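You operate a simulated robot arm through the tools that you are given. There is no shell and no other tool. Be economical: measure what you need, move in short steps, check, and stop when the job is done.

You run a simulated two-armed robot. Do the job below in one go: nothing can be reset, and whatever is moved stays where it is left.

Task
Screw the lid back on the sugar jar.

Only the result counts: the job must be done as asked and must still hold three seconds after the hand-in. Knocking over, shifting, dropping, spilling or breaking anything else fails it. Lids that push on must go on centred and level and be pressed home; caps that screw on are set level and turned clockwise until they are tight.

Robot
Two 7-joint arms with two-finger parallel grippers on one trunk, on a base that drives. Base frame: it is fixed to the floor where the robot stands at the start and does not move with it; the origin is under the middle of the robot, x ahead of it, y to its left, z up; the surface under the hand at the start is at about z = 900. Readings come in mm, degrees, newtons and seconds.
The left shoulder is at the start at [80, 131, 947], the right one opposite. With the tool pointing down near the work surface each hand reaches from about 380 to 840 mm from the robot's upright axis, wherever it stands, measured 20 degrees to its own side. Payload 1.57 kg a hand.
The tool frame of a hand sits at the grasp point between the pads (the TCP): z along the fingers, y along the line on which they close. The tips reach 30 mm beyond it. The gripper opens to 110 mm. The fingers are 24 mm wide and 12 mm thick; the gripper's body (48 by 112 mm) begins 78 mm behind the TCP.
Orientation is that of the tool frame in the base frame, as [roll, pitch, yaw] about the fixed x, y, z axes, in that order (R = Rz(yaw) Ry(pitch) Rx(roll)). With the fingers straight down and closing along the base's y, the tool's x points along the base's -x, its y along +y and its z along -z.

Tools
- The arms move only by the tool drive_tool. It takes "left_deltas", "right_deltas" or both (then of equal length, played together; a hand with none holds still); each is a list of rows, each a list of 3 entries, a list of its own where there are three numbers: the shift along the tool's x, y, z in units of 25 mm (1.0 is 25 mm), then the turn, a rotation vector about the tool's x, y, z in units of 6 degrees (1.0 is 6 degrees), then the opening, from 0 (shut) to 1 (fully open). In form: [[[dx, dy, dz], [ax, ay, az], grip], ...]. A call has 1 to 8 rows; each row shifts and turns the commanded pose from where the row before left it, along the tool's axes as they then stand. A call with a number of a shift or a turn outside -1 to 1 is refused whole. Rows are played at 5 a second. More than 50 mm and 8.6 degrees between two rows, or a gripper value outside its range, and nothing of the call is played. Where a pose cannot be reached the arm comes as near as it can. A force on the tool above 40 N (or 10 N above the force at the start of the call, whichever is more), or a blocked arm, ends the call early, and 0.2 s more pass. The fingers move at their own pace (about 108 mm/s each) and stop on an object; they squeeze with about 23 N. The grip force told is the motor's: it shows also when the fingers shut on nothing. Time passes only in rows, and 0.2 s behind the last, so rows that do not move let the fingers close. It gives the time, the measured TCP pose, the force on the tool (base axes), the opening and the grip force at its end, in the units of the frame above (readings bear some noise), with the torque about the TCP (base axes, N m) and any sound that the robot's microphone picked up.
- Cameras (640 x 400 px; columns grow to the right, rows downward): "scene" is now at [-67, -18.9, 1427.9]; the picture's right is [-0.25, -0.97, 0.00], its down [-0.52, 0.13, -0.84] and it looks along [0.82, -0.21, -0.54] (base axes); focal length 262 px, centre (320, 200). "left" rides on the left gripper at [70, -16, -141] in its tool frame; the picture's right is [0.23, 0.97, 0.00], its down [-0.86, 0.20, -0.48] and it looks along [-0.47, 0.11, 0.88] (tool axes); focal length 222 px, centre (320, 200). "right" rides on the right gripper at [70, 16, -141] in its tool frame; the picture's right is [-0.23, 0.97, 0.00], its down [-0.86, -0.20, -0.48] and it looks along [-0.47, -0.11, 0.88] (tool axes); focal length 222 px, centre (320, 200). There is no depth. A picture from a camera that has moved, and an enlarged one, comes with that camera's place and axes in the base frame and with its lens. The place of the scene camera against the robot may be out by one fixed shift of up to 25 mm in any direction.
- camera(camera): a new picture of that camera. It takes no simulated time.
- drive_base(legs): drives the robot by 1 to 6 legs, each [ahead, left, turn to the left] in mm, mm and degrees, along the robot's own axes; the way and the turn of a leg run together, so that a leg with both is an arc; at most 1500 mm and 180 degrees a leg. The arms and the cameras ride along, it lands a little off, and it stops where it bumps. It gives what a move gives.
- pan_tilt(pan, tilt): turns the head with the scene camera to pan (to the left, within 109 degrees either way) and tilt (down, from -29 to 69), counted from straight ahead of the robot. It gives what a move gives.
- enlarge(camera, box): a new picture of the part [left, top, right, bottom] of that camera's present view, enlarged. It takes no simulated time.
- finish_job(): hands the job in; it is judged then, once.

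Go step by step. Nothing tells you exact positions but the pictures and the camera data: compare them with the known pose of the tool, close in by small moves and look again before you grip or let go. The budget is 120 turns and 88 pictures, counting those below and the enlarged ones. Unless the task says otherwise, let go and move clear before handing in, and close with one line.

The tools are called after "Call:" by a JSON object that holds its "fn" and its "kwargs". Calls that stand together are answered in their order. drive_tool: Moves the arms, as the interface text tells. Its arguments: {"type":"object","properties":{"left_deltas":{"type":"array","items":{"type":"array"}},"right_deltas":{"type":"array","items":{"type":"array"}}},"required":[]} The other tools are called the same way: drive_base (legs) drives the base; pan_tilt (pan, tilt) turns the head that bears the scene camera; camera (camera) takes a picture; enlarge (camera, box) takes an enlarged picture of a part of a camera's view; finish_job () hands the job in.

At the start:

```text
time_s: 0.0
left_tool_pos: [562.4, 67.8, 1207.9]
left_orientation: [180.0, 0.0, 180.0]
left_contact_force: [-0.4, -0.1, 0.6]
left_moment: [0.01, 0.02, -0.05]
left_width: 110.2
left_gripper_force: 0.1
right_tool_pos: [524.4, -455.7, 1171.6]
right_orientation: [180.0, 0.0, -180.0]
right_contact_force: [-1.1, -0.1, 0.6]
right_moment: [0.0, 0.03, 0.03]
right_width: 109.8
right_gripper_force: 0.1
robot x, y, heading: [-2.4, -1.4, 0.2]
head pan, tilt: [-14.4, 32.6]
```

scene: 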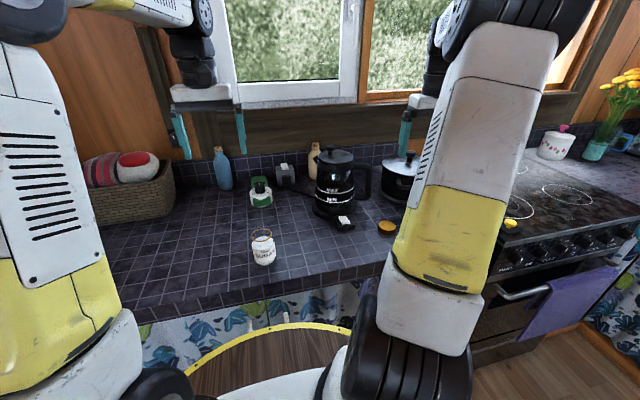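
right: 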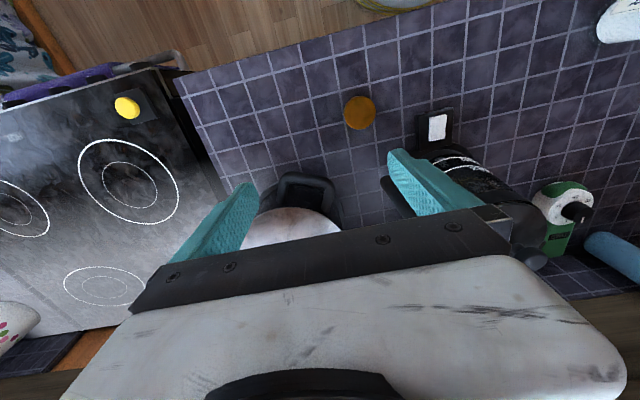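
left: 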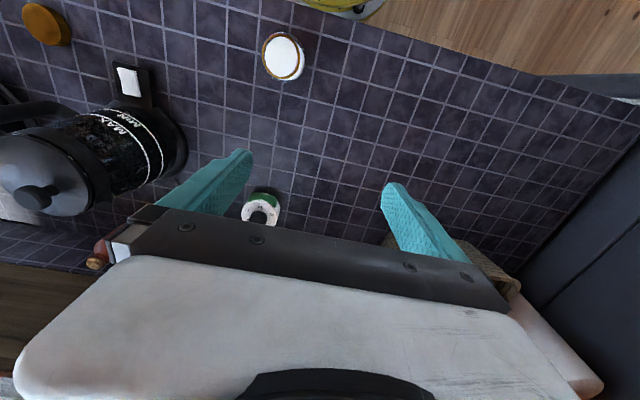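

I see the sugar jar, open, with white sugar in it, in front of the left hand, and a brown lid on the counter to its right, in front of the kettle/pot. I take closer pictures first.

Call:
{"fn": "enlarge", "kwargs": {"camera": "scene", "box": [220, 180, 420, 300]}}

Call:
{"fn": "enlarge", "kwargs": {"camera": "right", "box": [300, 60, 480, 170]}}

Call:
{"fn": "enlarge", "kwargs": {"camera": "left", "box": [220, 10, 350, 100]}}

```text
3.20 times, centred on (320, 240) of scene
camera zoom: at [-67.0, -18.9, 1427.9], right [-0.25, -0.97, 0.0], down [-0.52, 0.13, -0.84], along [0.82, -0.21, -0.54], focal length 839 px, centre (320, 72)
```

zoom: 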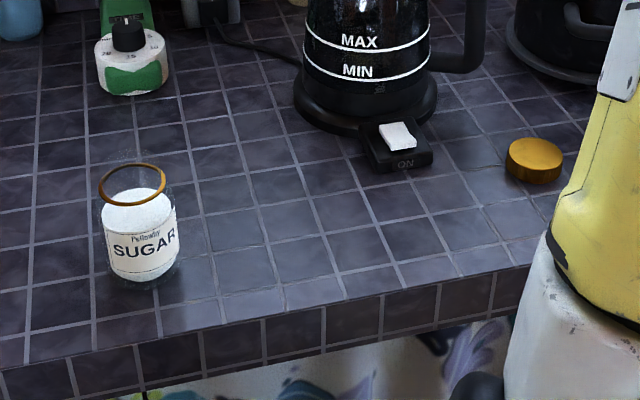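

```text
3.56 times, centred on (390, 115) of right
camera zoom: at [454.3, -439.9, 1312.8], right [0.23, 0.97, 0.0], down [0.86, -0.2, 0.48], along [0.47, -0.11, -0.88], focal length 790 px, centre (71, 502)
```

zoom: 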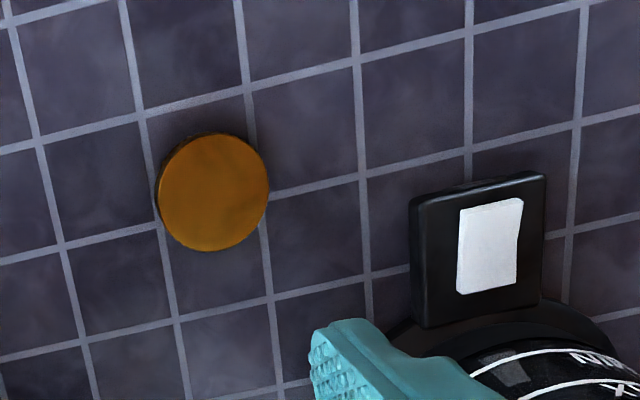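

```text
4.44 times, centred on (285, 55) of left
camera zoom: at [493.2, 51.5, 1349.2], right [-0.23, 0.97, 0.0], down [0.86, 0.2, 0.48], along [0.47, 0.11, -0.88], focal length 987 px, centre (476, 844)
```

zoom: 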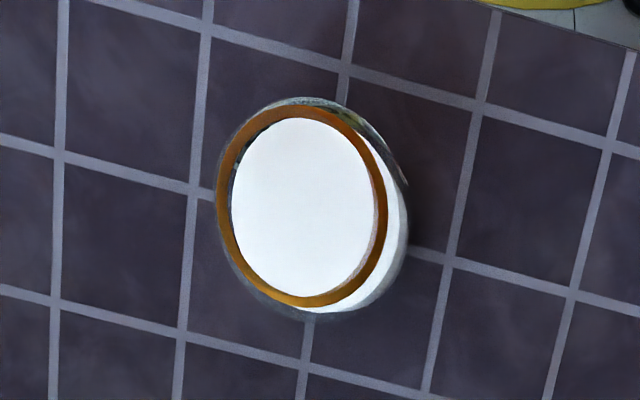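

Lid at about (519, -387) lying top up, about 53 mm wide; jar mouth at about (479, -7, 985). I move the right hand above the lid and look.

Call:
{"fn": "drive_tool", "kwargs": {"right_deltas": [[[0.1, 1, 0], [0, 0, 0], 1], [[0.1, 1, 0], [0, 0, 0], 1], [[0, 0.75, 0], [0, 0, 0], 1], [[0, 0, 1], [0, 0, 0], 1], [[0, 0, 1], [0, 0, 0], 1], [[0, 0, 1], [0, 0, 0], 1], [[0, 0, 1], [0, 0, 0], 1], [[0, 0, 1], [0, 0, 0], 1]]}}

Call:
{"fn": "camera", "kwargs": {"camera": "right"}}

Call:
{"fn": "camera", "kwargs": {"camera": "scene"}}

```text
time_s: 1.8
left_tool_pos: [562.7, 67.2, 1208.1]
left_orientation: [-179.9, 0.0, -179.9]
left_contact_force: [-0.7, 0.4, 0.0]
left_moment: [0.01, -0.02, -0.03]
left_width: 110.1
left_gripper_force: 0.0
right_tool_pos: [518.7, -386.7, 1046.6]
right_orientation: [-180.0, 0.1, 180.0]
right_contact_force: [-0.4, 0.2, 0.9]
right_moment: [-0.03, -0.03, 0.0]
right_width: 109.8
right_gripper_force: 0.1
robot x, y, heading: [-0.2, -1.1, 0.1]
head pan, tilt: [-14.4, 32.6]
```

```text
81 pictures are left
camera right: at [448.8, -371.1, 1188.3], right [0.23, 0.97, 0.0], down [0.86, -0.2, 0.48], along [0.47, -0.11, -0.88], focal length 222 px, centre (320, 200)
```

right: 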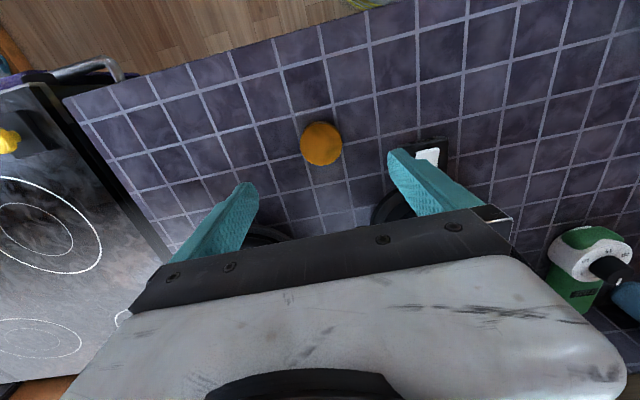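

```text
80 pictures are left
camera scene: at [-67.2, -18.9, 1427.9], right [-0.25, -0.97, 0.0], down [-0.52, 0.13, -0.84], along [0.82, -0.21, -0.54], focal length 262 px, centre (320, 200)
```

scene: 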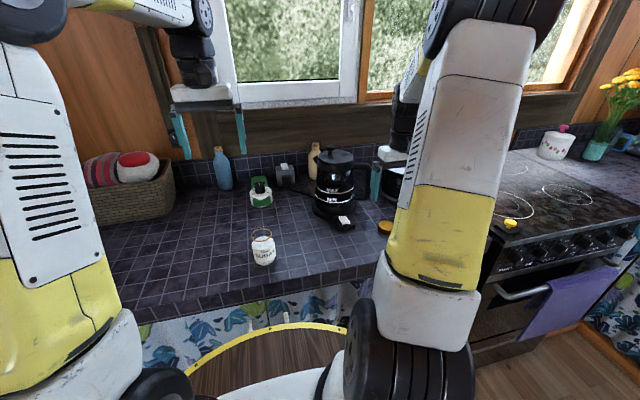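

The lid sits right under the hand (about 518, -386). I turn the hand counterclockwise 60° to gain range for screwing, then lower.

Call:
{"fn": "drive_tool", "kwargs": {"right_deltas": [[[0, 0, 0], [0, 0, -1], 1], [[0, 0, 0], [0, 0, -1], 1], [[0, 0, 0], [0, 0, -1], 1], [[0, 0, 0], [0, 0, -1], 1], [[0, 0, 0], [0, 0, -1], 1], [[0, 0, 0], [0, 0, -1], 1], [[0, 0, 0], [0, 0, -1], 1], [[0, 0, 0], [0, 0, -1], 1]]}}

Call:
{"fn": "drive_tool", "kwargs": {"right_deltas": [[[0, 0, 0], [0, 0, -1], 1], [[0, 0, 0], [0, 0, -1], 1], [[0, 0, 1], [0, 0, 0], 1], [[0, 0, 1], [0, 0, 0], 1], [[0, 0, 1], [0, 0, 0], 1], [[0, 0, 0.4], [0, 0, 0], 1]]}}

Call:
{"fn": "camera", "kwargs": {"camera": "right"}}

Call:
{"fn": "enlarge", "kwargs": {"camera": "scene", "box": [320, 140, 440, 260]}}

```text
time_s: 3.6
left_tool_pos: [564.0, 67.2, 1208.5]
left_orientation: [180.0, 0.0, -179.9]
left_contact_force: [-0.6, 0.4, 1.0]
left_moment: [-0.04, 0.04, -0.01]
left_width: 110.1
left_gripper_force: 0.0
right_tool_pos: [518.9, -386.4, 1046.6]
right_orientation: [-180.0, -0.1, -131.8]
right_contact_force: [0.0, -0.3, 0.9]
right_moment: [0.01, 0.0, 0.0]
right_width: 109.8
right_gripper_force: 0.1
robot x, y, heading: [1.2, -6.3, -0.0]
head pan, tilt: [-14.4, 32.6]
```

```text
time_s: 5.0
left_tool_pos: [563.3, 67.5, 1207.9]
left_orientation: [-179.9, 0.0, 179.9]
left_contact_force: [0.2, -0.1, 0.0]
left_moment: [0.02, 0.04, 0.03]
left_width: 109.7
left_gripper_force: 0.0
right_tool_pos: [519.3, -389.0, 961.7]
right_orientation: [179.9, -0.1, -120.0]
right_contact_force: [-0.5, -0.9, -0.4]
right_moment: [-0.03, 0.02, 0.0]
right_width: 109.9
right_gripper_force: 0.0
robot x, y, heading: [-0.1, -1.6, -0.3]
head pan, tilt: [-14.4, 32.6]
```

```text
79 pictures are left
camera right: at [470.5, -440.7, 1102.5], right [-0.73, 0.68, 0.0], down [0.6, 0.64, 0.48], along [0.33, 0.35, -0.88], focal length 222 px, centre (320, 200)
```

right: 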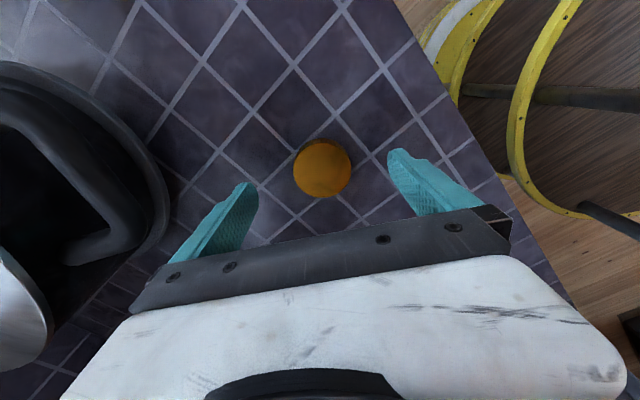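

```text
3.33 times, centred on (380, 200) of scene
camera zoom: at [-67.1, -18.9, 1427.9], right [-0.25, -0.97, 0.0], down [-0.52, 0.13, -0.84], along [0.82, -0.21, -0.54], focal length 874 px, centre (120, 200)
```

zoom: 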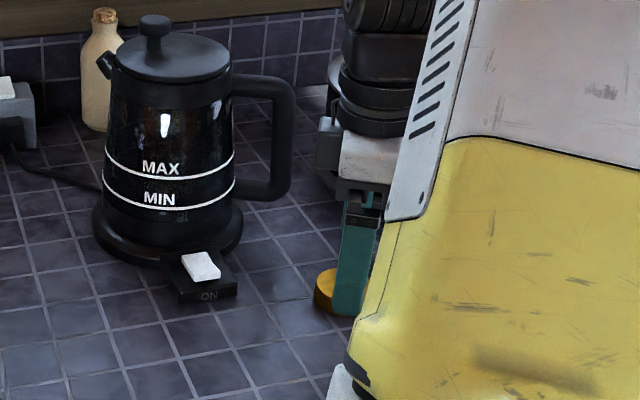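

The lid is still centred between the fingers and the pot is clear. I lower to the lid and close.

Call:
{"fn": "drive_tool", "kwargs": {"right_deltas": [[[0, 0, 0.6], [0, 0, 0], 1], [[0, 0, 0.5], [0, 0, 0], 1], [[0, 0, 0], [0, 0, 0], 1]]}}

Call:
{"fn": "enlarge", "kwargs": {"camera": "scene", "box": [350, 190, 410, 250]}}

Call:
{"fn": "camera", "kwargs": {"camera": "right"}}

```text
time_s: 5.8
left_tool_pos: [563.2, 67.6, 1208.4]
left_orientation: [-180.0, 0.0, 179.9]
left_contact_force: [-0.1, 0.8, 0.0]
left_moment: [-0.01, 0.02, 0.01]
left_width: 110.1
left_gripper_force: 0.1
right_tool_pos: [520.1, -386.4, 935.4]
right_orientation: [-179.9, -0.1, -120.0]
right_contact_force: [0.9, -0.7, 0.3]
right_moment: [-0.01, 0.02, -0.02]
right_width: 109.9
right_gripper_force: 0.1
robot x, y, heading: [-0.4, -3.8, -0.1]
head pan, tilt: [-14.4, 32.6]
```

```text
6.67 times, centred on (380, 220) of scene
camera zoom: at [-67.0, -18.9, 1427.9], right [-0.25, -0.97, 0.0], down [-0.52, 0.13, -0.84], along [0.82, -0.21, -0.54], focal length 1748 px, centre (-80, 67)
```

zoom: 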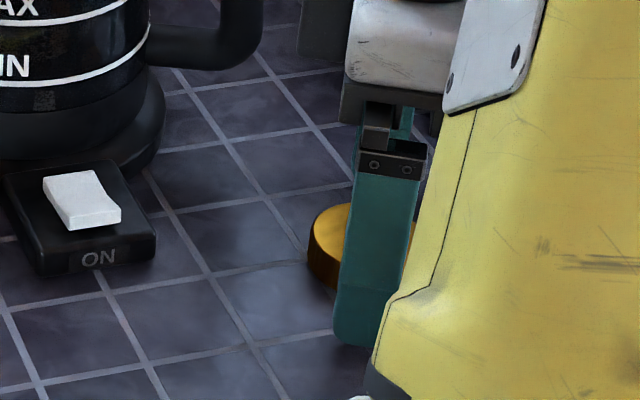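

```text
76 pictures are left
camera right: at [471.1, -439.6, 1074.8], right [-0.73, 0.68, 0.0], down [0.6, 0.64, 0.48], along [0.33, 0.35, -0.88], focal length 222 px, centre (320, 200)
```

right: 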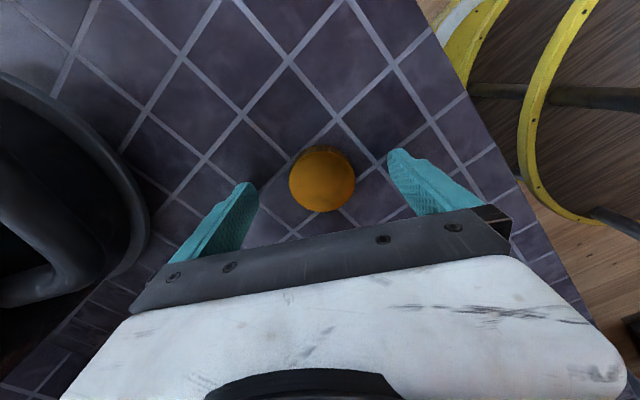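

The lid is about 4 mm off along the pad width; I correct by 3 mm and close.

Call:
{"fn": "drive_tool", "kwargs": {"right_deltas": [[[-0.14, 0, 0.05], [0, 0, 0], 1], [[0, 0, 0], [0, 0, 0], 0.3], [[0, 0, 0], [0, 0, 0], 0], [[0, 0, 0], [0, 0, 0], 0], [[0, 0, 0], [0, 0, 0], 0]]}}

Call:
{"fn": "camera", "kwargs": {"camera": "right"}}

```text
time_s: 7.0
left_tool_pos: [562.9, 68.3, 1207.7]
left_orientation: [-180.0, 0.1, -180.0]
left_contact_force: [0.4, 0.0, -0.1]
left_moment: [-0.02, 0.03, -0.03]
left_width: 110.1
left_gripper_force: 0.1
right_tool_pos: [521.0, -384.0, 933.5]
right_orientation: [180.0, 0.1, -120.0]
right_contact_force: [0.4, 0.1, -0.1]
right_moment: [0.0, 0.01, 0.0]
right_width: 50.6
right_gripper_force: 23.0
robot x, y, heading: [-0.6, 2.1, -0.0]
head pan, tilt: [-14.4, 32.6]
```

```text
75 pictures are left
camera right: at [472.3, -436.6, 1073.8], right [-0.73, 0.68, 0.0], down [0.6, 0.64, 0.48], along [0.33, 0.35, -0.88], focal length 222 px, centre (320, 200)
```

right: 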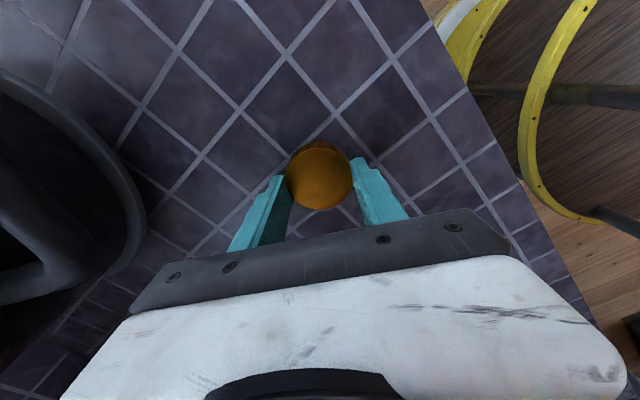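

The lid is gripped at 50.6 mm, but about 4–5 mm off toward tool +x (I corrected the wrong way). I open, shift and regrip so it turns about its own centre.

Call:
{"fn": "drive_tool", "kwargs": {"right_deltas": [[[0, 0, 0], [0, 0, 0], 0.7], [[0, 0, 0], [0, 0, 0], 0.7], [[0.18, 0, 0], [0, 0, 0], 0.7], [[0, 0, 0], [0, 0, 0], 0.7], [[0, 0, 0], [0, 0, 0], 0.0], [[0, 0, 0], [0, 0, 0], 0], [[0, 0, 0], [0, 0, 0], 0]]}}

Call:
{"fn": "enlarge", "kwargs": {"camera": "right", "box": [230, 120, 410, 250]}}

```text
time_s: 8.6
left_tool_pos: [562.9, 68.2, 1208.2]
left_orientation: [-180.0, 0.0, -180.0]
left_contact_force: [0.1, 1.1, 0.1]
left_moment: [0.0, -0.01, -0.02]
left_width: 110.1
left_gripper_force: 0.1
right_tool_pos: [518.4, -388.2, 934.0]
right_orientation: [179.9, 0.0, -119.9]
right_contact_force: [0.2, 0.0, -0.4]
right_moment: [0.03, 0.02, 0.01]
right_width: 50.2
right_gripper_force: 23.0
robot x, y, heading: [0.7, -2.2, 0.1]
head pan, tilt: [-14.4, 32.6]
```

```text
3.08 times, centred on (320, 185) of right
camera zoom: at [469.9, -440.3, 1074.3], right [-0.73, 0.68, 0.0], down [0.6, 0.64, 0.48], along [0.33, 0.35, -0.88], focal length 684 px, centre (320, 246)
```

zoom: 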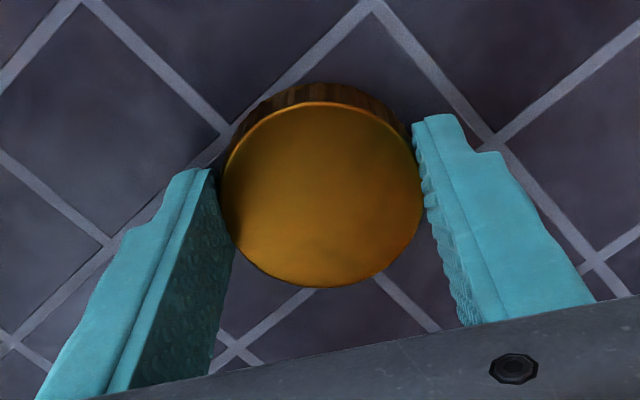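

The lid is now centred in the grip. I lift it.

Call:
{"fn": "drive_tool", "kwargs": {"right_deltas": [[[0, 0, -0.4], [0, 0, 0], 0], [[0, 0, -1], [0, 0, 0], 0], [[0, 0, -1], [0, 0, 0], 0], [[0, 0, -1], [0, 0, 0], 0], [[0, 0, -1], [0, 0, 0], 0], [[0, 0, -1], [0, 0, 0], 0], [[0, 0, -1], [0, 0, 0], 0]]}}

Call:
{"fn": "camera", "kwargs": {"camera": "right"}}

Call:
{"fn": "enlarge", "kwargs": {"camera": "scene", "box": [215, 205, 315, 285]}}

```text
time_s: 10.2
left_tool_pos: [562.7, 68.0, 1208.6]
left_orientation: [-179.9, 0.0, 180.0]
left_contact_force: [0.2, -1.0, -0.2]
left_moment: [0.04, -0.02, 0.01]
left_width: 109.9
left_gripper_force: 0.1
right_tool_pos: [519.4, -387.8, 1094.2]
right_orientation: [-179.9, 0.0, -120.0]
right_contact_force: [-0.3, 0.0, -0.3]
right_moment: [0.01, -0.02, 0.02]
right_width: 50.5
right_gripper_force: 23.0
robot x, y, heading: [0.7, 1.3, 0.1]
head pan, tilt: [-14.4, 32.6]
```

```text
73 pictures are left
camera right: at [469.8, -440.3, 1235.3], right [-0.73, 0.68, 0.0], down [0.6, 0.64, 0.48], along [0.33, 0.35, -0.88], focal length 222 px, centre (320, 200)
```

right: 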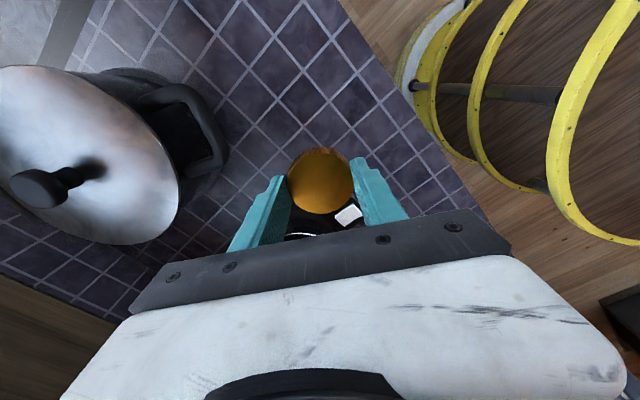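

```text
5.00 times, centred on (265, 245) of scene
camera zoom: at [-66.9, -19.0, 1427.9], right [-0.25, -0.97, 0.0], down [-0.52, 0.13, -0.84], along [0.82, -0.21, -0.54], focal length 1311 px, centre (595, -25)
```

zoom: 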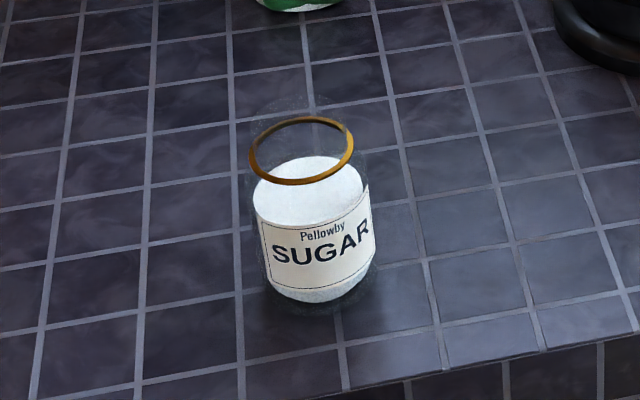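

The lid hangs centred in the right hand. Now the left hand should hold the jar from the left side: I turn it 90° clockwise first, then tilt it.

Call:
{"fn": "drive_tool", "kwargs": {"left_deltas": [[[0, 0, 0], [0, 0, 1], 1], [[0, 0, 0], [0, 0, 1], 1], [[0, 0, 0], [0, 0, 1], 1], [[0, 0, 0], [0, 0, 1], 1], [[0, 0, 0], [0, 0, 1], 1], [[0, 0, 0], [0, 0, 1], 1], [[0, 0, 0], [0, 0, 1], 1], [[0, 0, 0], [0, 0, 1], 1]]}}

Call:
{"fn": "drive_tool", "kwargs": {"left_deltas": [[[0, 0, 0], [0, 0, 1], 1], [[0, 0, 0], [0, 0, 1], 1], [[0, 0, 0], [0, 0, 1], 1], [[0, 0, 0], [0, 0, 1], 1], [[0, 0, 0], [0, 0, 1], 1], [[0, 0, 0], [0, 0, 1], 1], [[0, 0, 0], [0, 0, 1], 1]]}}

Call:
{"fn": "camera", "kwargs": {"camera": "left"}}

```text
time_s: 12.0
left_tool_pos: [562.7, 68.1, 1208.6]
left_orientation: [179.9, 0.0, 131.9]
left_contact_force: [-0.3, -0.6, 0.2]
left_moment: [0.04, -0.03, 0.02]
left_width: 109.9
left_gripper_force: 0.1
right_tool_pos: [518.6, -389.1, 1093.5]
right_orientation: [179.9, -0.1, -120.0]
right_contact_force: [-0.6, 0.5, -0.1]
right_moment: [-0.02, 0.02, 0.0]
right_width: 50.3
right_gripper_force: 22.7
robot x, y, heading: [-0.0, -0.5, 0.1]
head pan, tilt: [-14.4, 32.6]
```

```text
time_s: 13.6
left_tool_pos: [563.0, 66.9, 1208.3]
left_orientation: [-180.0, 0.1, 89.8]
left_contact_force: [0.2, 0.5, -0.1]
left_moment: [0.0, -0.06, 0.0]
left_width: 110.0
left_gripper_force: 0.0
right_tool_pos: [519.9, -388.7, 1094.1]
right_orientation: [180.0, 0.0, -119.9]
right_contact_force: [-0.3, 0.0, -0.9]
right_moment: [0.0, 0.02, -0.03]
right_width: 50.4
right_gripper_force: 23.5
robot x, y, heading: [-0.8, -1.7, -0.2]
head pan, tilt: [-14.4, 32.6]
```

```text
71 pictures are left
camera left: at [546.8, 136.9, 1349.1], right [0.97, 0.23, 0.0], down [0.2, -0.86, 0.48], along [0.11, -0.47, -0.88], focal length 222 px, centre (320, 200)
```

left: 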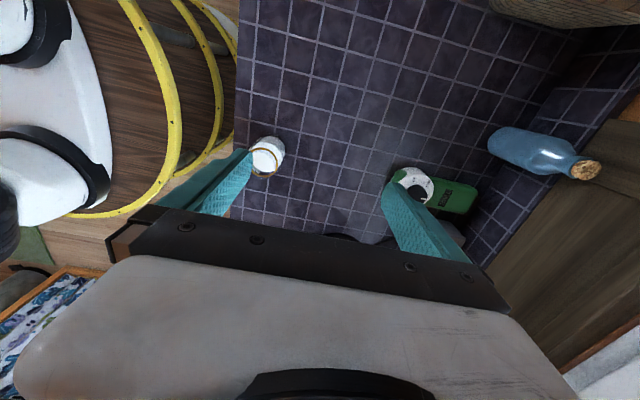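

Tilting from here would put the hand's camera underneath; I need the opposite yaw (-90°), so I turn the left hand back by 180°.

Call:
{"fn": "drive_tool", "kwargs": {"left_deltas": [[[0, 0, 0], [0, 0, -1], 1], [[0, 0, 0], [0, 0, -1], 1], [[0, 0, 0], [0, 0, -1], 1], [[0, 0, 0], [0, 0, -1], 1], [[0, 0, 0], [0, 0, -1], 1], [[0, 0, 0], [0, 0, -1], 1], [[0, 0, 0], [0, 0, -1], 1], [[0, 0, 0], [0, 0, -1], 1]]}}

Call:
{"fn": "drive_tool", "kwargs": {"left_deltas": [[[0, 0, 0], [0, 0, -1], 1], [[0, 0, 0], [0, 0, -1], 1], [[0, 0, 0], [0, 0, -1], 1], [[0, 0, 0], [0, 0, -1], 1], [[0, 0, 0], [0, 0, -1], 1], [[0, 0, 0], [0, 0, -1], 1], [[0, 0, 0], [0, 0, -1], 1], [[0, 0, 0], [0, 0, -1], 1]]}}

Call:
{"fn": "drive_tool", "kwargs": {"left_deltas": [[[0, 0, 0], [0, 0, -1], 1], [[0, 0, 0], [0, 0, -1], 1], [[0, 0, 0], [0, 0, -1], 1], [[0, 0, 0], [0, 0, -1], 1], [[0, 0, 0], [0, 0, -1], 1], [[0, 0, 0], [0, 0, -1], 1], [[0, 0, 0], [0, 0, -1], 1], [[0, 0, 0], [0, 0, -1], 1]]}}

Call:
{"fn": "drive_tool", "kwargs": {"left_deltas": [[[0, 0, 0], [0, 0, -1], 1], [[0, 0, 0], [0, 0, -1], 1], [[0, 0, 0], [0, 0, -1], 1], [[0, 0, 0], [0, 0, -1], 1], [[0, 0, 0], [0, 0, -1], 1], [[0, 0, 0], [0, 0, -1], 1]]}}

Call:
{"fn": "camera", "kwargs": {"camera": "left"}}

Call:
{"fn": "camera", "kwargs": {"camera": "scene"}}

```text
time_s: 15.4
left_tool_pos: [562.5, 67.7, 1208.2]
left_orientation: [180.0, -0.1, 138.1]
left_contact_force: [0.1, -0.1, 0.3]
left_moment: [-0.01, -0.02, -0.01]
left_width: 110.1
left_gripper_force: 0.0
right_tool_pos: [519.2, -387.9, 1094.5]
right_orientation: [-180.0, 0.0, -120.0]
right_contact_force: [0.4, -0.5, -0.3]
right_moment: [0.01, -0.03, 0.01]
right_width: 50.5
right_gripper_force: 23.4
robot x, y, heading: [2.0, -1.3, -0.0]
head pan, tilt: [-14.4, 32.6]
```

```text
time_s: 17.2
left_tool_pos: [562.0, 69.3, 1206.8]
left_orientation: [180.0, 0.0, -173.9]
left_contact_force: [0.2, 0.5, 1.1]
left_moment: [-0.03, 0.01, -0.03]
left_width: 109.9
left_gripper_force: 0.0
right_tool_pos: [518.3, -388.6, 1095.0]
right_orientation: [179.9, 0.0, -120.1]
right_contact_force: [-0.8, 0.7, -0.4]
right_moment: [0.0, 0.02, 0.01]
right_width: 50.6
right_gripper_force: 23.2
robot x, y, heading: [-1.2, 0.6, 0.0]
head pan, tilt: [-14.4, 32.6]
```

```text
time_s: 19.0
left_tool_pos: [562.3, 67.6, 1207.6]
left_orientation: [-179.9, 0.0, -125.9]
left_contact_force: [0.2, -0.5, 1.0]
left_moment: [0.03, -0.04, 0.01]
left_width: 110.3
left_gripper_force: 0.1
right_tool_pos: [518.3, -388.5, 1093.1]
right_orientation: [180.0, 0.0, -120.0]
right_contact_force: [-0.2, 1.2, 0.8]
right_moment: [0.0, 0.0, 0.03]
right_width: 50.5
right_gripper_force: 23.5
robot x, y, heading: [0.6, 1.1, -0.1]
head pan, tilt: [-14.4, 32.6]
```

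```text
time_s: 20.4
left_tool_pos: [561.9, 68.3, 1208.5]
left_orientation: [180.0, 0.0, -89.8]
left_contact_force: [-0.9, 1.0, 0.5]
left_moment: [-0.01, 0.05, -0.03]
left_width: 109.8
left_gripper_force: 0.0
right_tool_pos: [518.5, -386.7, 1093.3]
right_orientation: [180.0, 0.1, -119.9]
right_contact_force: [0.6, -0.9, -0.9]
right_moment: [-0.01, -0.01, 0.0]
right_width: 50.3
right_gripper_force: 23.4
robot x, y, heading: [-2.8, 2.9, -0.0]
head pan, tilt: [-14.4, 32.6]
```

```text
70 pictures are left
camera left: at [579.1, -1.9, 1349.4], right [-0.97, -0.23, 0.0], down [-0.2, 0.85, 0.48], along [-0.11, 0.47, -0.88], focal length 222 px, centre (320, 200)
```

left: 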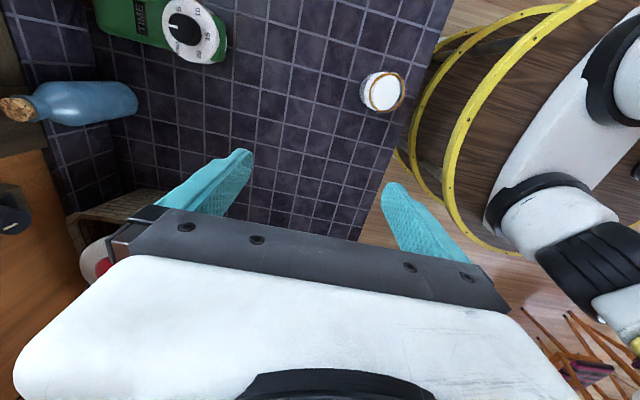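

```text
69 pictures are left
camera scene: at [-67.0, -18.9, 1427.9], right [-0.25, -0.97, 0.0], down [-0.52, 0.13, -0.84], along [0.82, -0.21, -0.54], focal length 262 px, centre (320, 200)
```

scene: 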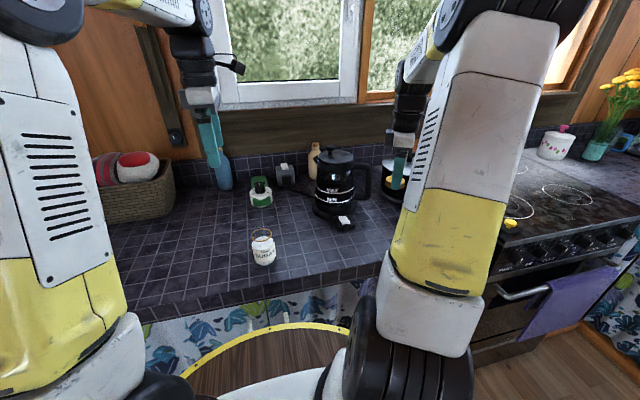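

Yaw is reached with range to spare. Next I move the left hand to the left of the jar, high, and tilt it towards the jar.

Call:
{"fn": "drive_tool", "kwargs": {"left_deltas": [[[-0.9, 0.82, 0], [0, 0, 0], 1], [[-0.9, 0.82, 0], [0, 0, 0], 1], [[-0.9, 0.82, 0], [0, 0, 0], 1], [[-0.9, 0.82, 0], [0, 0, 0], 1], [[0, 0, 0], [0, 1, 0], 1], [[0, 0, 0], [0, 1, 0], 1], [[0, 0, 0], [0, 1, 0], 1], [[0, 0, 0], [0, 1, 0], 1]]}}

Call:
{"fn": "drive_tool", "kwargs": {"left_deltas": [[[0, 0, 0], [0, 1, 0], 1], [[0, 0, 0], [0, 1, 0], 1], [[0, 0, 0], [0, 1, 0], 1], [[0, 0, 0], [0, 1, 0], 1], [[0, 0, 0], [0, 1, 0], 1], [[0, 0, 0], [0, 1, 0], 1], [[0, 0, 0], [0, 1, 0], 1], [[0, 0, 0], [0, 1, 0], 1]]}}

Call:
{"fn": "camera", "kwargs": {"camera": "left"}}

Call:
{"fn": "camera", "kwargs": {"camera": "scene"}}

```text
time_s: 22.2
left_tool_pos: [481.1, 159.2, 1208.9]
left_orientation: [-179.9, -24.1, -90.0]
left_contact_force: [-0.4, 0.2, -0.3]
left_moment: [-0.02, -0.01, 0.0]
left_width: 109.9
left_gripper_force: 0.0
right_tool_pos: [518.9, -387.6, 1093.8]
right_orientation: [-180.0, 0.1, -119.9]
right_contact_force: [0.0, -0.1, 0.5]
right_moment: [-0.01, 0.0, 0.0]
right_width: 50.6
right_gripper_force: 22.8
robot x, y, heading: [2.9, 2.1, 0.0]
head pan, tilt: [-14.4, 32.6]
```

```text
time_s: 24.0
left_tool_pos: [480.9, 156.9, 1208.2]
left_orientation: [-179.9, -72.1, -90.1]
left_contact_force: [1.1, 0.1, 0.1]
left_moment: [0.02, -0.01, 0.0]
left_width: 110.1
left_gripper_force: 0.0
right_tool_pos: [519.5, -388.0, 1093.7]
right_orientation: [-180.0, 0.0, -119.9]
right_contact_force: [-0.2, -0.1, -0.7]
right_moment: [0.03, -0.01, 0.01]
right_width: 50.3
right_gripper_force: 23.3
robot x, y, heading: [1.0, -1.7, -0.1]
head pan, tilt: [-14.4, 32.6]
```

```text
68 pictures are left
camera left: at [497.2, 270.9, 1318.2], right [-0.97, -0.07, 0.22], down [-0.2, 0.72, -0.67], along [-0.11, -0.69, -0.71], focal length 222 px, centre (320, 200)
```

left: 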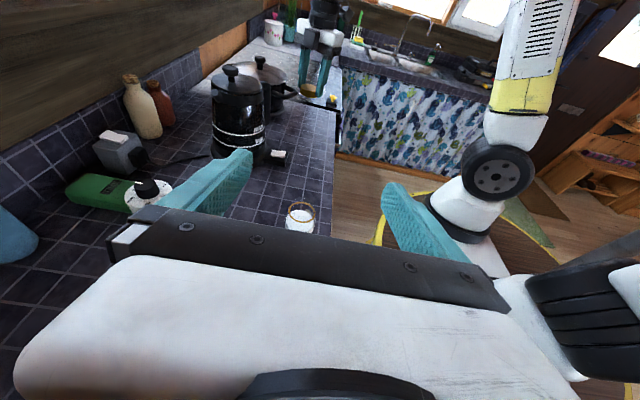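

```text
67 pictures are left
camera scene: at [-67.2, -19.0, 1427.9], right [-0.25, -0.97, 0.0], down [-0.52, 0.13, -0.84], along [0.82, -0.21, -0.54], focal length 262 px, centre (320, 200)
```

scene: 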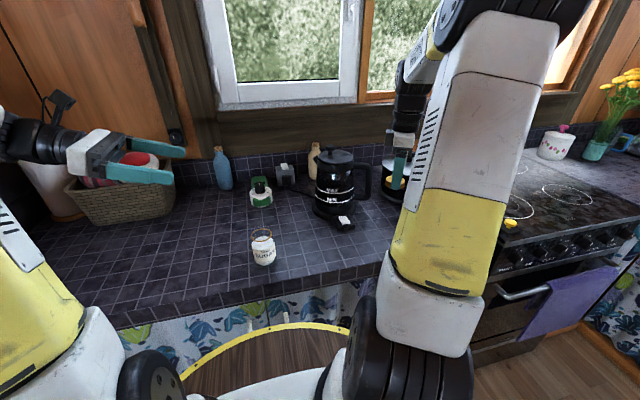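

Tilt is reached with open space around. I lower the left hand, still well to the left of the jar.

Call:
{"fn": "drive_tool", "kwargs": {"left_deltas": [[[-0.951, 0, 0.309], [0, 0, 0], 1], [[-0.951, 0, 0.309], [0, 0, 0], 1], [[-0.951, 0, 0.309], [0, 0, 0], 1], [[-0.951, 0, 0.309], [0, 0, 0], 1], [[-0.951, 0, 0.309], [0, 0, 0], 1], [[-0.951, 0, 0.309], [0, 0, 0], 1], [[-0.951, 0, 0.309], [0, 0, 0], 1], [[-0.951, 0, 0.309], [0, 0, 0], 1]]}}

Call:
{"fn": "camera", "kwargs": {"camera": "left"}}

Call:
{"fn": "camera", "kwargs": {"camera": "scene"}}

```text
time_s: 25.8
left_tool_pos: [479.8, 157.9, 1006.4]
left_orientation: [180.0, -72.0, -89.9]
left_contact_force: [-1.1, -0.4, -0.1]
left_moment: [0.0, -0.01, 0.01]
left_width: 110.0
left_gripper_force: 0.1
right_tool_pos: [517.4, -388.0, 1094.0]
right_orientation: [-179.9, 0.0, -119.9]
right_contact_force: [-0.5, -0.9, 0.5]
right_moment: [-0.03, -0.02, 0.04]
right_width: 50.1
right_gripper_force: 22.9
robot x, y, heading: [-0.6, -0.7, 0.1]
head pan, tilt: [-14.4, 32.6]
```

```text
66 pictures are left
camera left: at [496.9, 271.3, 1116.8], right [-0.97, -0.07, 0.22], down [-0.2, 0.72, -0.67], along [-0.11, -0.69, -0.71], focal length 222 px, centre (320, 200)
```

left: 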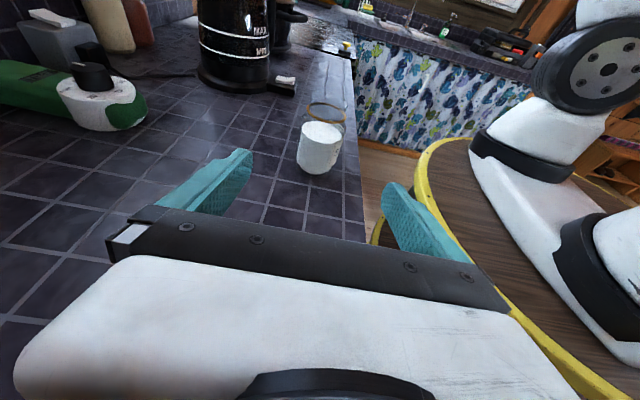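

```text
65 pictures are left
camera scene: at [-67.2, -19.0, 1427.9], right [-0.25, -0.97, 0.0], down [-0.52, 0.13, -0.84], along [0.82, -0.21, -0.54], focal length 262 px, centre (320, 200)
```

scene: 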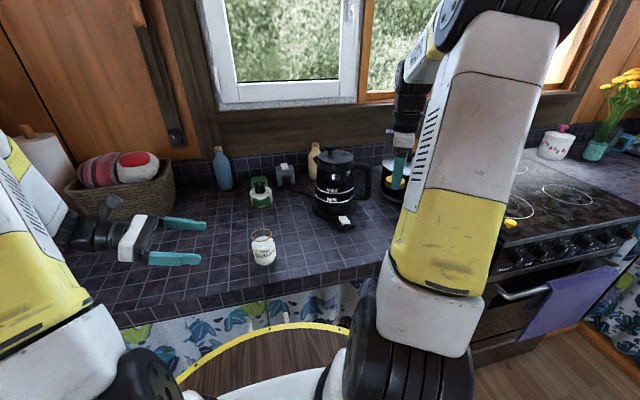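

I zoom on the jar to fix its axis and height.

Call:
{"fn": "enlarge", "kwargs": {"camera": "left", "box": [270, 80, 370, 190]}}

```text
3.64 times, centred on (320, 135) of left
camera zoom: at [496.9, 271.3, 1116.8], right [-0.97, -0.07, 0.22], down [-0.2, 0.72, -0.67], along [-0.11, -0.69, -0.71], focal length 808 px, centre (320, 436)
```

zoom: 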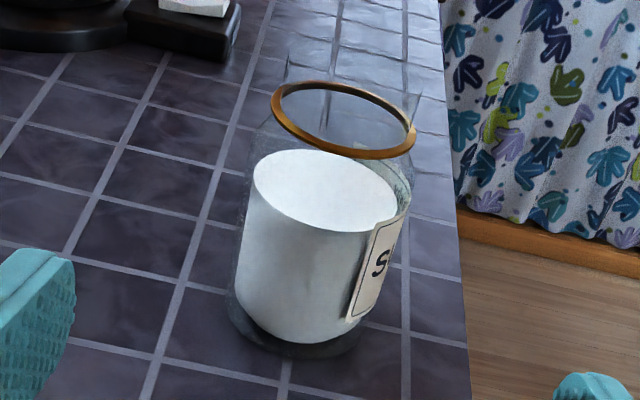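

Now clear: the gold ring is a bead at z ≈ 987 below a clear neck that rises to about 1003; the jar's axis is at about (478, -9), body about 67 mm wide. I lower the left hand to z ≈ 945 and go partway in.

Call:
{"fn": "drive_tool", "kwargs": {"left_deltas": [[[-0.773, 0, 0.251], [0, 0, 0], 1], [[-0.773, 0, 0.251], [0, 0, 0], 1], [[-0.773, 0, 0.251], [0, 0, 0], 1], [[0.309, 0, 0.951], [0, 0, 0], 1], [[0.309, 0, 0.951], [0, 0, 0], 1], [[0.309, 0, 0.951], [0, 0, 0], 1]]}}

Call:
{"fn": "camera", "kwargs": {"camera": "left"}}

Call:
{"fn": "enlarge", "kwargs": {"camera": "scene", "box": [140, 190, 320, 300]}}

```text
time_s: 27.2
left_tool_pos: [479.4, 82.1, 947.1]
left_orientation: [-180.0, -71.9, -90.0]
left_contact_force: [-0.2, 0.7, 0.1]
left_moment: [-0.02, -0.03, 0.02]
left_width: 110.0
left_gripper_force: 0.0
right_tool_pos: [519.0, -387.8, 1093.5]
right_orientation: [180.0, 0.1, -120.0]
right_contact_force: [0.2, -0.2, 1.2]
right_moment: [-0.06, 0.02, 0.02]
right_width: 50.4
right_gripper_force: 23.3
robot x, y, heading: [-0.5, 3.3, -0.1]
head pan, tilt: [-14.4, 32.6]
```

```text
63 pictures are left
camera left: at [496.5, 195.6, 1056.5], right [-0.97, -0.07, 0.22], down [-0.2, 0.72, -0.67], along [-0.11, -0.69, -0.71], focal length 222 px, centre (320, 200)
```

left: 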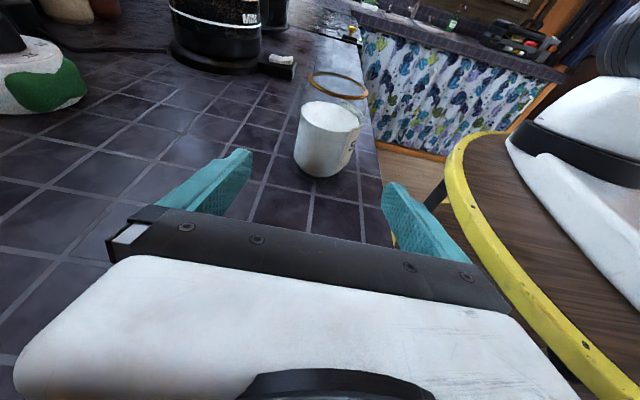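

```text
3.56 times, centred on (230, 245) of scene
camera zoom: at [-67.0, -18.7, 1427.9], right [-0.25, -0.97, 0.0], down [-0.52, 0.13, -0.84], along [0.82, -0.21, -0.54], focal length 932 px, centre (640, 40)
```

zoom: 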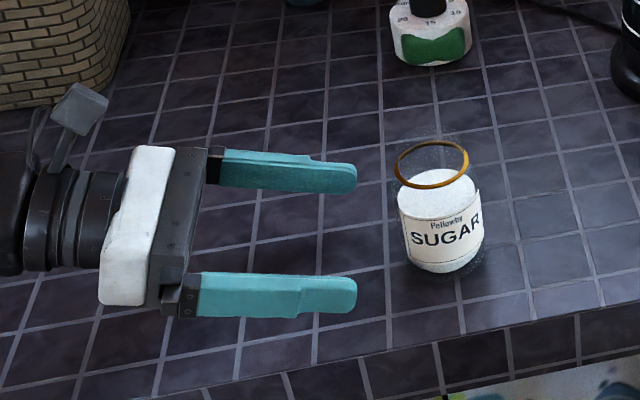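

The jar is centred between the fingers in x. I move in the rest of the way.

Call:
{"fn": "drive_tool", "kwargs": {"left_deltas": [[[0.28, 0, 0.866], [0, 0, 0], 1], [[0.28, 0, 0.866], [0, 0, 0], 1], [[0.28, 0, 0.866], [0, 0, 0], 1], [[0.25, 0, 0.77], [0, 0, 0], 1], [[0, 0, 0], [0, 0, 0], 1]]}}

Call:
{"fn": "camera", "kwargs": {"camera": "left"}}

Call:
{"fn": "enlarge", "kwargs": {"camera": "scene", "box": [190, 200, 320, 290]}}

```text
time_s: 28.4
left_tool_pos: [480.6, -4.9, 947.1]
left_orientation: [180.0, -72.0, -89.9]
left_contact_force: [-0.1, 0.0, -0.5]
left_moment: [0.01, -0.03, -0.01]
left_width: 109.8
left_gripper_force: 0.0
right_tool_pos: [520.4, -388.3, 1093.1]
right_orientation: [-180.0, 0.0, -120.0]
right_contact_force: [0.2, -0.4, -0.1]
right_moment: [0.01, -0.01, 0.0]
right_width: 50.4
right_gripper_force: 22.5
robot x, y, heading: [-2.7, 0.8, 0.3]
head pan, tilt: [-14.4, 32.6]
```

```text
61 pictures are left
camera left: at [497.0, 107.6, 1056.4], right [-0.97, -0.07, 0.22], down [-0.2, 0.72, -0.67], along [-0.11, -0.69, -0.71], focal length 222 px, centre (320, 200)
```

left: 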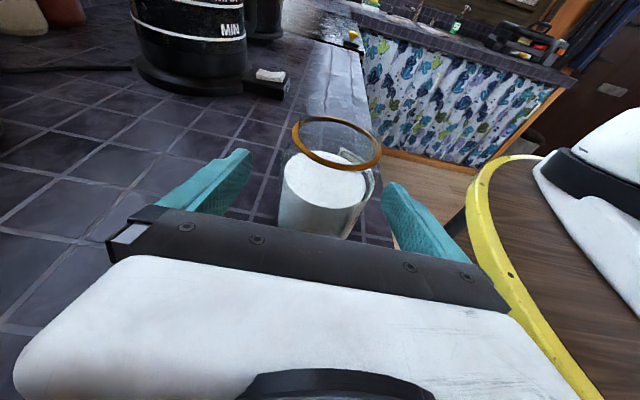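

```text
4.44 times, centred on (255, 245) of scene
camera zoom: at [-67.0, -18.9, 1427.9], right [-0.25, -0.97, 0.0], down [-0.52, 0.13, -0.84], along [0.82, -0.21, -0.54], focal length 1165 px, centre (609, 0)
```

zoom: 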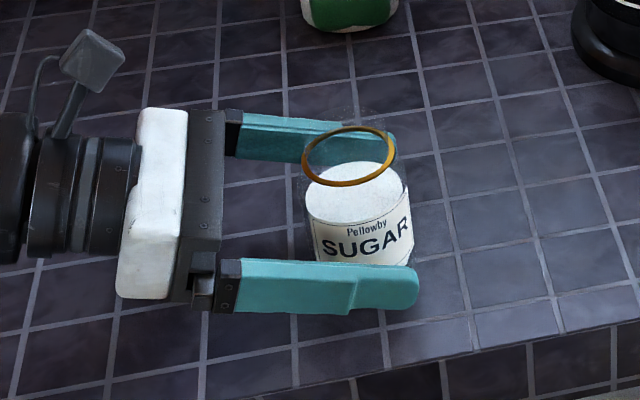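

Jar axis estimate (479, -8.4) is confirmed and it lies within the pads. I close the left hand on the jar.

Call:
{"fn": "drive_tool", "kwargs": {"left_deltas": [[[0.03, 0, 0.1], [0, 0, 0], 0.75], [[0, 0, 0], [0, 0, 0], 0.66], [[0, 0, 0], [0, 0, 0], 0.6], [[0, 0, 0], [0, 0, 0], 0], [[0, 0, 0], [0, 0, 0], 0]]}}

Call:
{"fn": "camera", "kwargs": {"camera": "left"}}

Call:
{"fn": "enlarge", "kwargs": {"camera": "scene", "box": [190, 200, 320, 290]}}

```text
time_s: 29.6
left_tool_pos: [481.5, -7.2, 946.5]
left_orientation: [180.0, -72.0, -90.0]
left_contact_force: [0.3, -0.3, -0.3]
left_moment: [-0.04, 0.03, 0.01]
left_width: 56.8
left_gripper_force: 22.8
right_tool_pos: [518.6, -387.6, 1093.6]
right_orientation: [-179.9, 0.1, -120.1]
right_contact_force: [-0.3, -0.1, 0.2]
right_moment: [-0.02, -0.03, -0.02]
right_width: 50.2
right_gripper_force: 23.3
robot x, y, heading: [2.5, 1.2, 0.1]
head pan, tilt: [-14.4, 32.6]
```

```text
59 pictures are left
camera left: at [497.3, 104.9, 1056.6], right [-0.97, -0.07, 0.22], down [-0.2, 0.72, -0.67], along [-0.11, -0.69, -0.71], focal length 222 px, centre (320, 200)
```

left: 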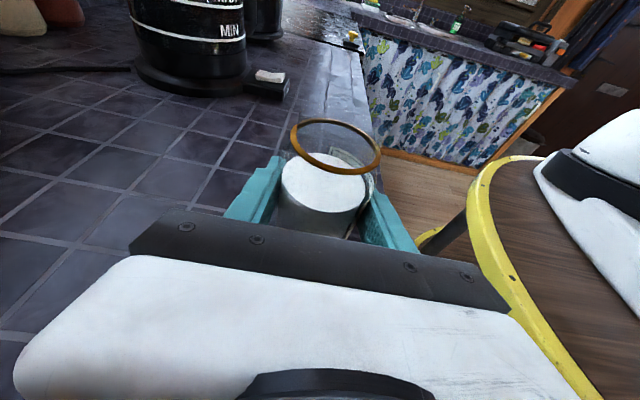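

```text
4.44 times, centred on (255, 245) of scene
camera zoom: at [-67.0, -18.9, 1427.9], right [-0.25, -0.97, 0.0], down [-0.52, 0.13, -0.84], along [0.82, -0.21, -0.54], focal length 1165 px, centre (609, 0)
```

zoom: 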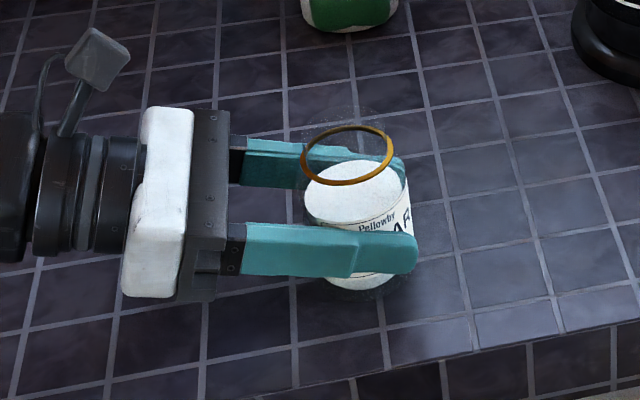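

The left hand holds the jar (57 mm body), mouth at about (480, -7). Now the right hand carries the lid above it.

Call:
{"fn": "drive_tool", "kwargs": {"right_deltas": [[[-0.8866, 0.639, 0], [0, 0, 0], 0], [[-0.8866, 0.639, 0], [0, 0, 0], 0], [[-0.8866, 0.639, 0], [0, 0, 0], 0], [[-0.8866, 0.639, 0], [0, 0, 0], 0], [[-0.8866, 0.639, 0], [0, 0, 0], 0], [[-0.8866, 0.639, 0], [0, 0, 0], 0], [[-0.8866, 0.639, 0], [0, 0, 0], 0]]}}

Call:
{"fn": "camera", "kwargs": {"camera": "scene"}}

```text
time_s: 31.2
left_tool_pos: [479.7, -8.4, 945.9]
left_orientation: [-180.0, -72.0, -90.1]
left_contact_force: [0.0, 1.1, 0.5]
left_moment: [0.09, 0.04, 0.0]
left_width: 57.1
left_gripper_force: 23.5
right_tool_pos: [499.8, -198.3, 1092.4]
right_orientation: [179.9, 0.0, -120.1]
right_contact_force: [0.3, 0.9, -0.2]
right_moment: [0.04, 0.03, 0.01]
right_width: 50.5
right_gripper_force: 22.9
robot x, y, heading: [0.4, -3.9, 0.0]
head pan, tilt: [-14.4, 32.6]
```

```text
57 pictures are left
camera scene: at [-67.0, -19.0, 1427.9], right [-0.25, -0.97, 0.0], down [-0.52, 0.13, -0.84], along [0.82, -0.21, -0.54], focal length 262 px, centre (320, 200)
```

scene: 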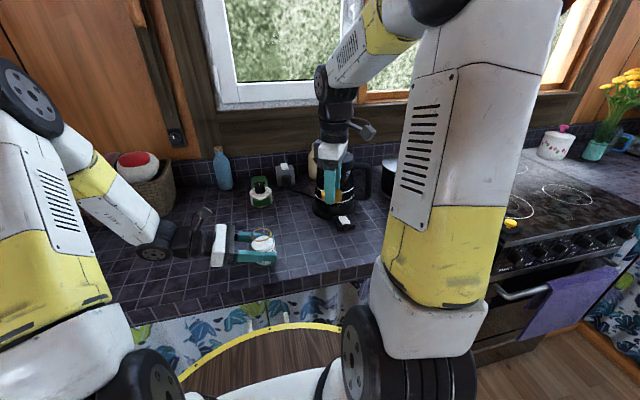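

Clear so far; continue to above the jar.

Call:
{"fn": "drive_tool", "kwargs": {"right_deltas": [[[-0.8866, 0.639, 0], [0, 0, 0], 0], [[-0.8866, 0.639, 0], [0, 0, 0], 0], [[-0.8866, 0.639, 0], [0, 0, 0], 0], [[-0.8866, 0.639, 0], [0, 0, 0], 0], [[-0.8866, 0.639, 0], [0, 0, 0], 0], [[-0.8866, 0.639, 0], [0, 0, 0], 0], [[-0.8866, 0.639, 0], [0, 0, 0], 0]]}}

Call:
{"fn": "camera", "kwargs": {"camera": "left"}}

Call:
{"fn": "camera", "kwargs": {"camera": "right"}}

Call:
{"fn": "enlarge", "kwargs": {"camera": "scene", "box": [190, 170, 350, 290]}}

```text
time_s: 32.8
left_tool_pos: [480.5, -8.0, 946.2]
left_orientation: [-180.0, -72.0, -90.0]
left_contact_force: [-0.3, 0.6, -0.3]
left_moment: [0.07, -0.02, 0.0]
left_width: 56.9
left_gripper_force: 23.3
right_tool_pos: [479.2, -6.8, 1093.9]
right_orientation: [-180.0, 0.1, -120.2]
right_contact_force: [-0.5, 0.2, 0.3]
right_moment: [0.02, -0.01, -0.03]
right_width: 50.1
right_gripper_force: 22.9
robot x, y, heading: [2.0, 0.8, -0.0]
head pan, tilt: [-14.4, 32.6]
```

```text
56 pictures are left
camera left: at [497.3, 104.8, 1056.6], right [-0.97, -0.07, 0.22], down [-0.2, 0.72, -0.67], along [-0.11, -0.69, -0.71], focal length 222 px, centre (320, 200)
```

left: 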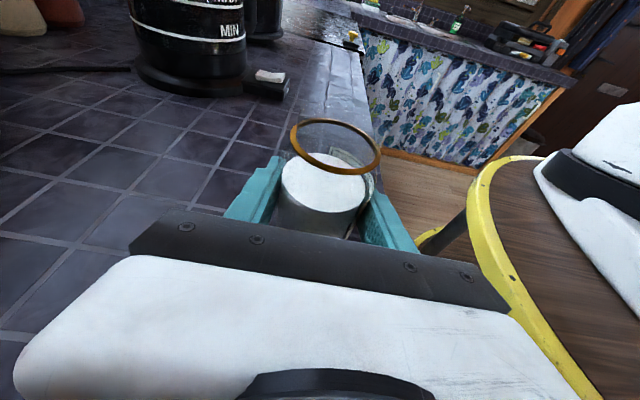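

```text
55 pictures are left
camera right: at [431.1, -59.3, 1235.0], right [-0.73, 0.68, 0.0], down [0.6, 0.64, 0.48], along [0.33, 0.35, -0.88], focal length 222 px, centre (320, 200)
```

right: 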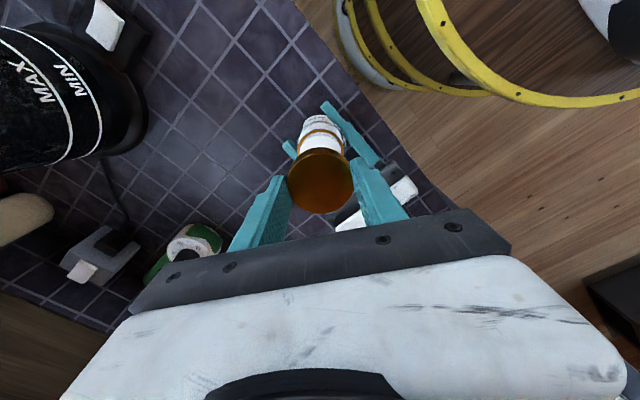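

```text
3.33 times, centred on (270, 230) of scene
camera zoom: at [-67.0, -19.0, 1427.9], right [-0.25, -0.97, 0.0], down [-0.52, 0.13, -0.84], along [0.82, -0.21, -0.54], focal length 874 px, centre (487, 100)
```

zoom: 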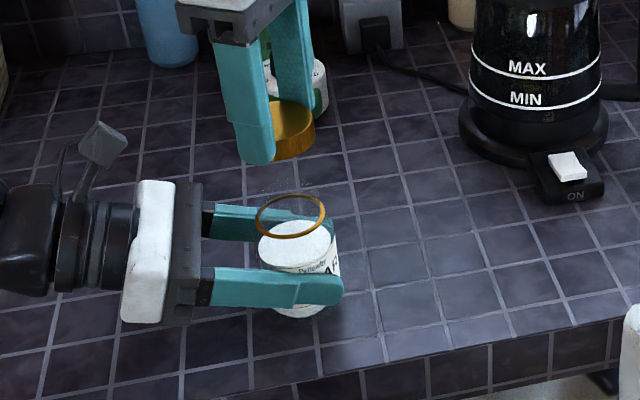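

The lid is above the jar. I lower to just above the neck and compare alignment closely.

Call:
{"fn": "drive_tool", "kwargs": {"right_deltas": [[[0, 0, 0.6], [0, 0, 0], 0], [[0, 0, 0.6], [0, 0, 0], 0], [[0, 0, 0.5], [0, 0, 0], 0], [[0, 0, 0], [0, 0, 0], 0]]}}

Call:
{"fn": "enlarge", "kwargs": {"camera": "left", "box": [270, 60, 400, 200]}}

Call:
{"fn": "enlarge", "kwargs": {"camera": "scene", "box": [235, 200, 305, 260]}}

Call:
{"fn": "enlarge", "kwargs": {"camera": "right", "box": [250, 80, 410, 230]}}

```text
time_s: 33.8
left_tool_pos: [480.1, -7.1, 947.6]
left_orientation: [-180.0, -72.0, -90.0]
left_contact_force: [0.2, -0.1, -0.2]
left_moment: [0.03, -0.01, 0.02]
left_width: 56.9
left_gripper_force: 23.0
right_tool_pos: [478.4, -6.5, 1050.2]
right_orientation: [179.9, 0.1, -120.0]
right_contact_force: [0.0, 0.0, 0.7]
right_moment: [-0.01, 0.0, -0.01]
right_width: 50.4
right_gripper_force: 22.8
robot x, y, heading: [1.6, 2.4, 0.0]
head pan, tilt: [-14.4, 32.6]
```

```text
2.86 times, centred on (335, 130) of left
camera zoom: at [497.3, 105.0, 1056.6], right [-0.97, -0.07, 0.22], down [-0.2, 0.72, -0.67], along [-0.11, -0.69, -0.71], focal length 635 px, centre (277, 400)
```

zoom: 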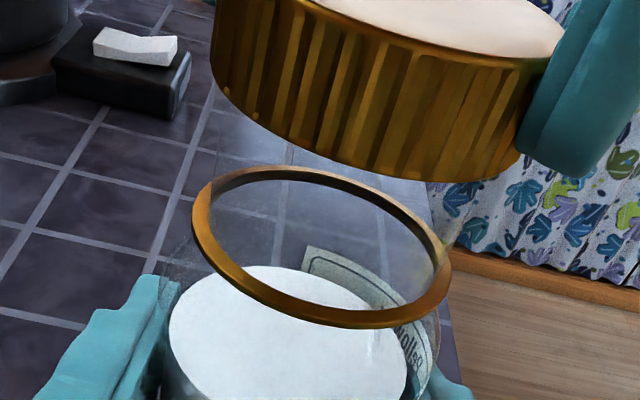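

```text
6.67 times, centred on (270, 230) of scene
camera zoom: at [-67.0, -18.8, 1427.9], right [-0.25, -0.97, 0.0], down [-0.52, 0.13, -0.84], along [0.82, -0.21, -0.54], focal length 1748 px, centre (653, 0)
```

zoom: 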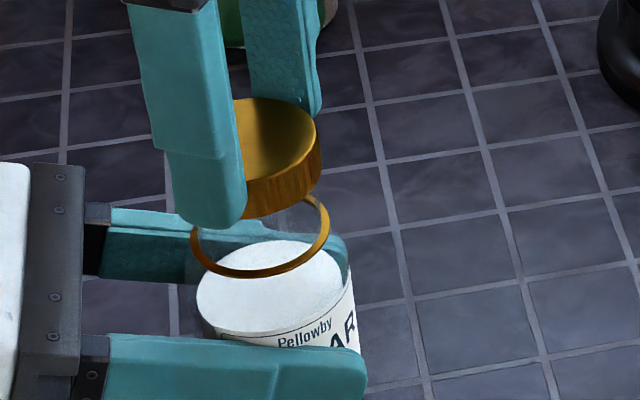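

```text
2.67 times, centred on (330, 155) of right
camera zoom: at [430.8, -58.9, 1191.9], right [-0.73, 0.68, 0.0], down [0.6, 0.64, 0.48], along [0.33, 0.35, -0.88], focal length 592 px, centre (293, 320)
```

zoom: 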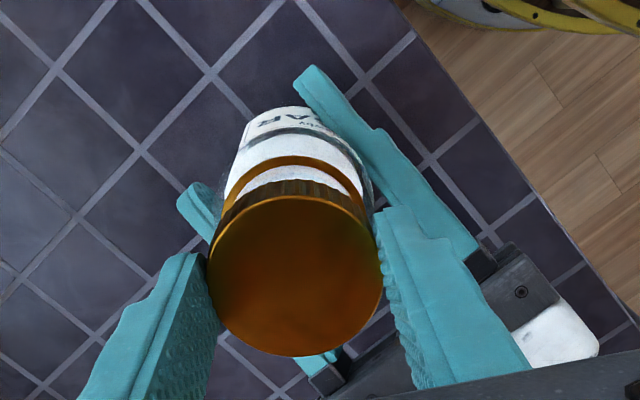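

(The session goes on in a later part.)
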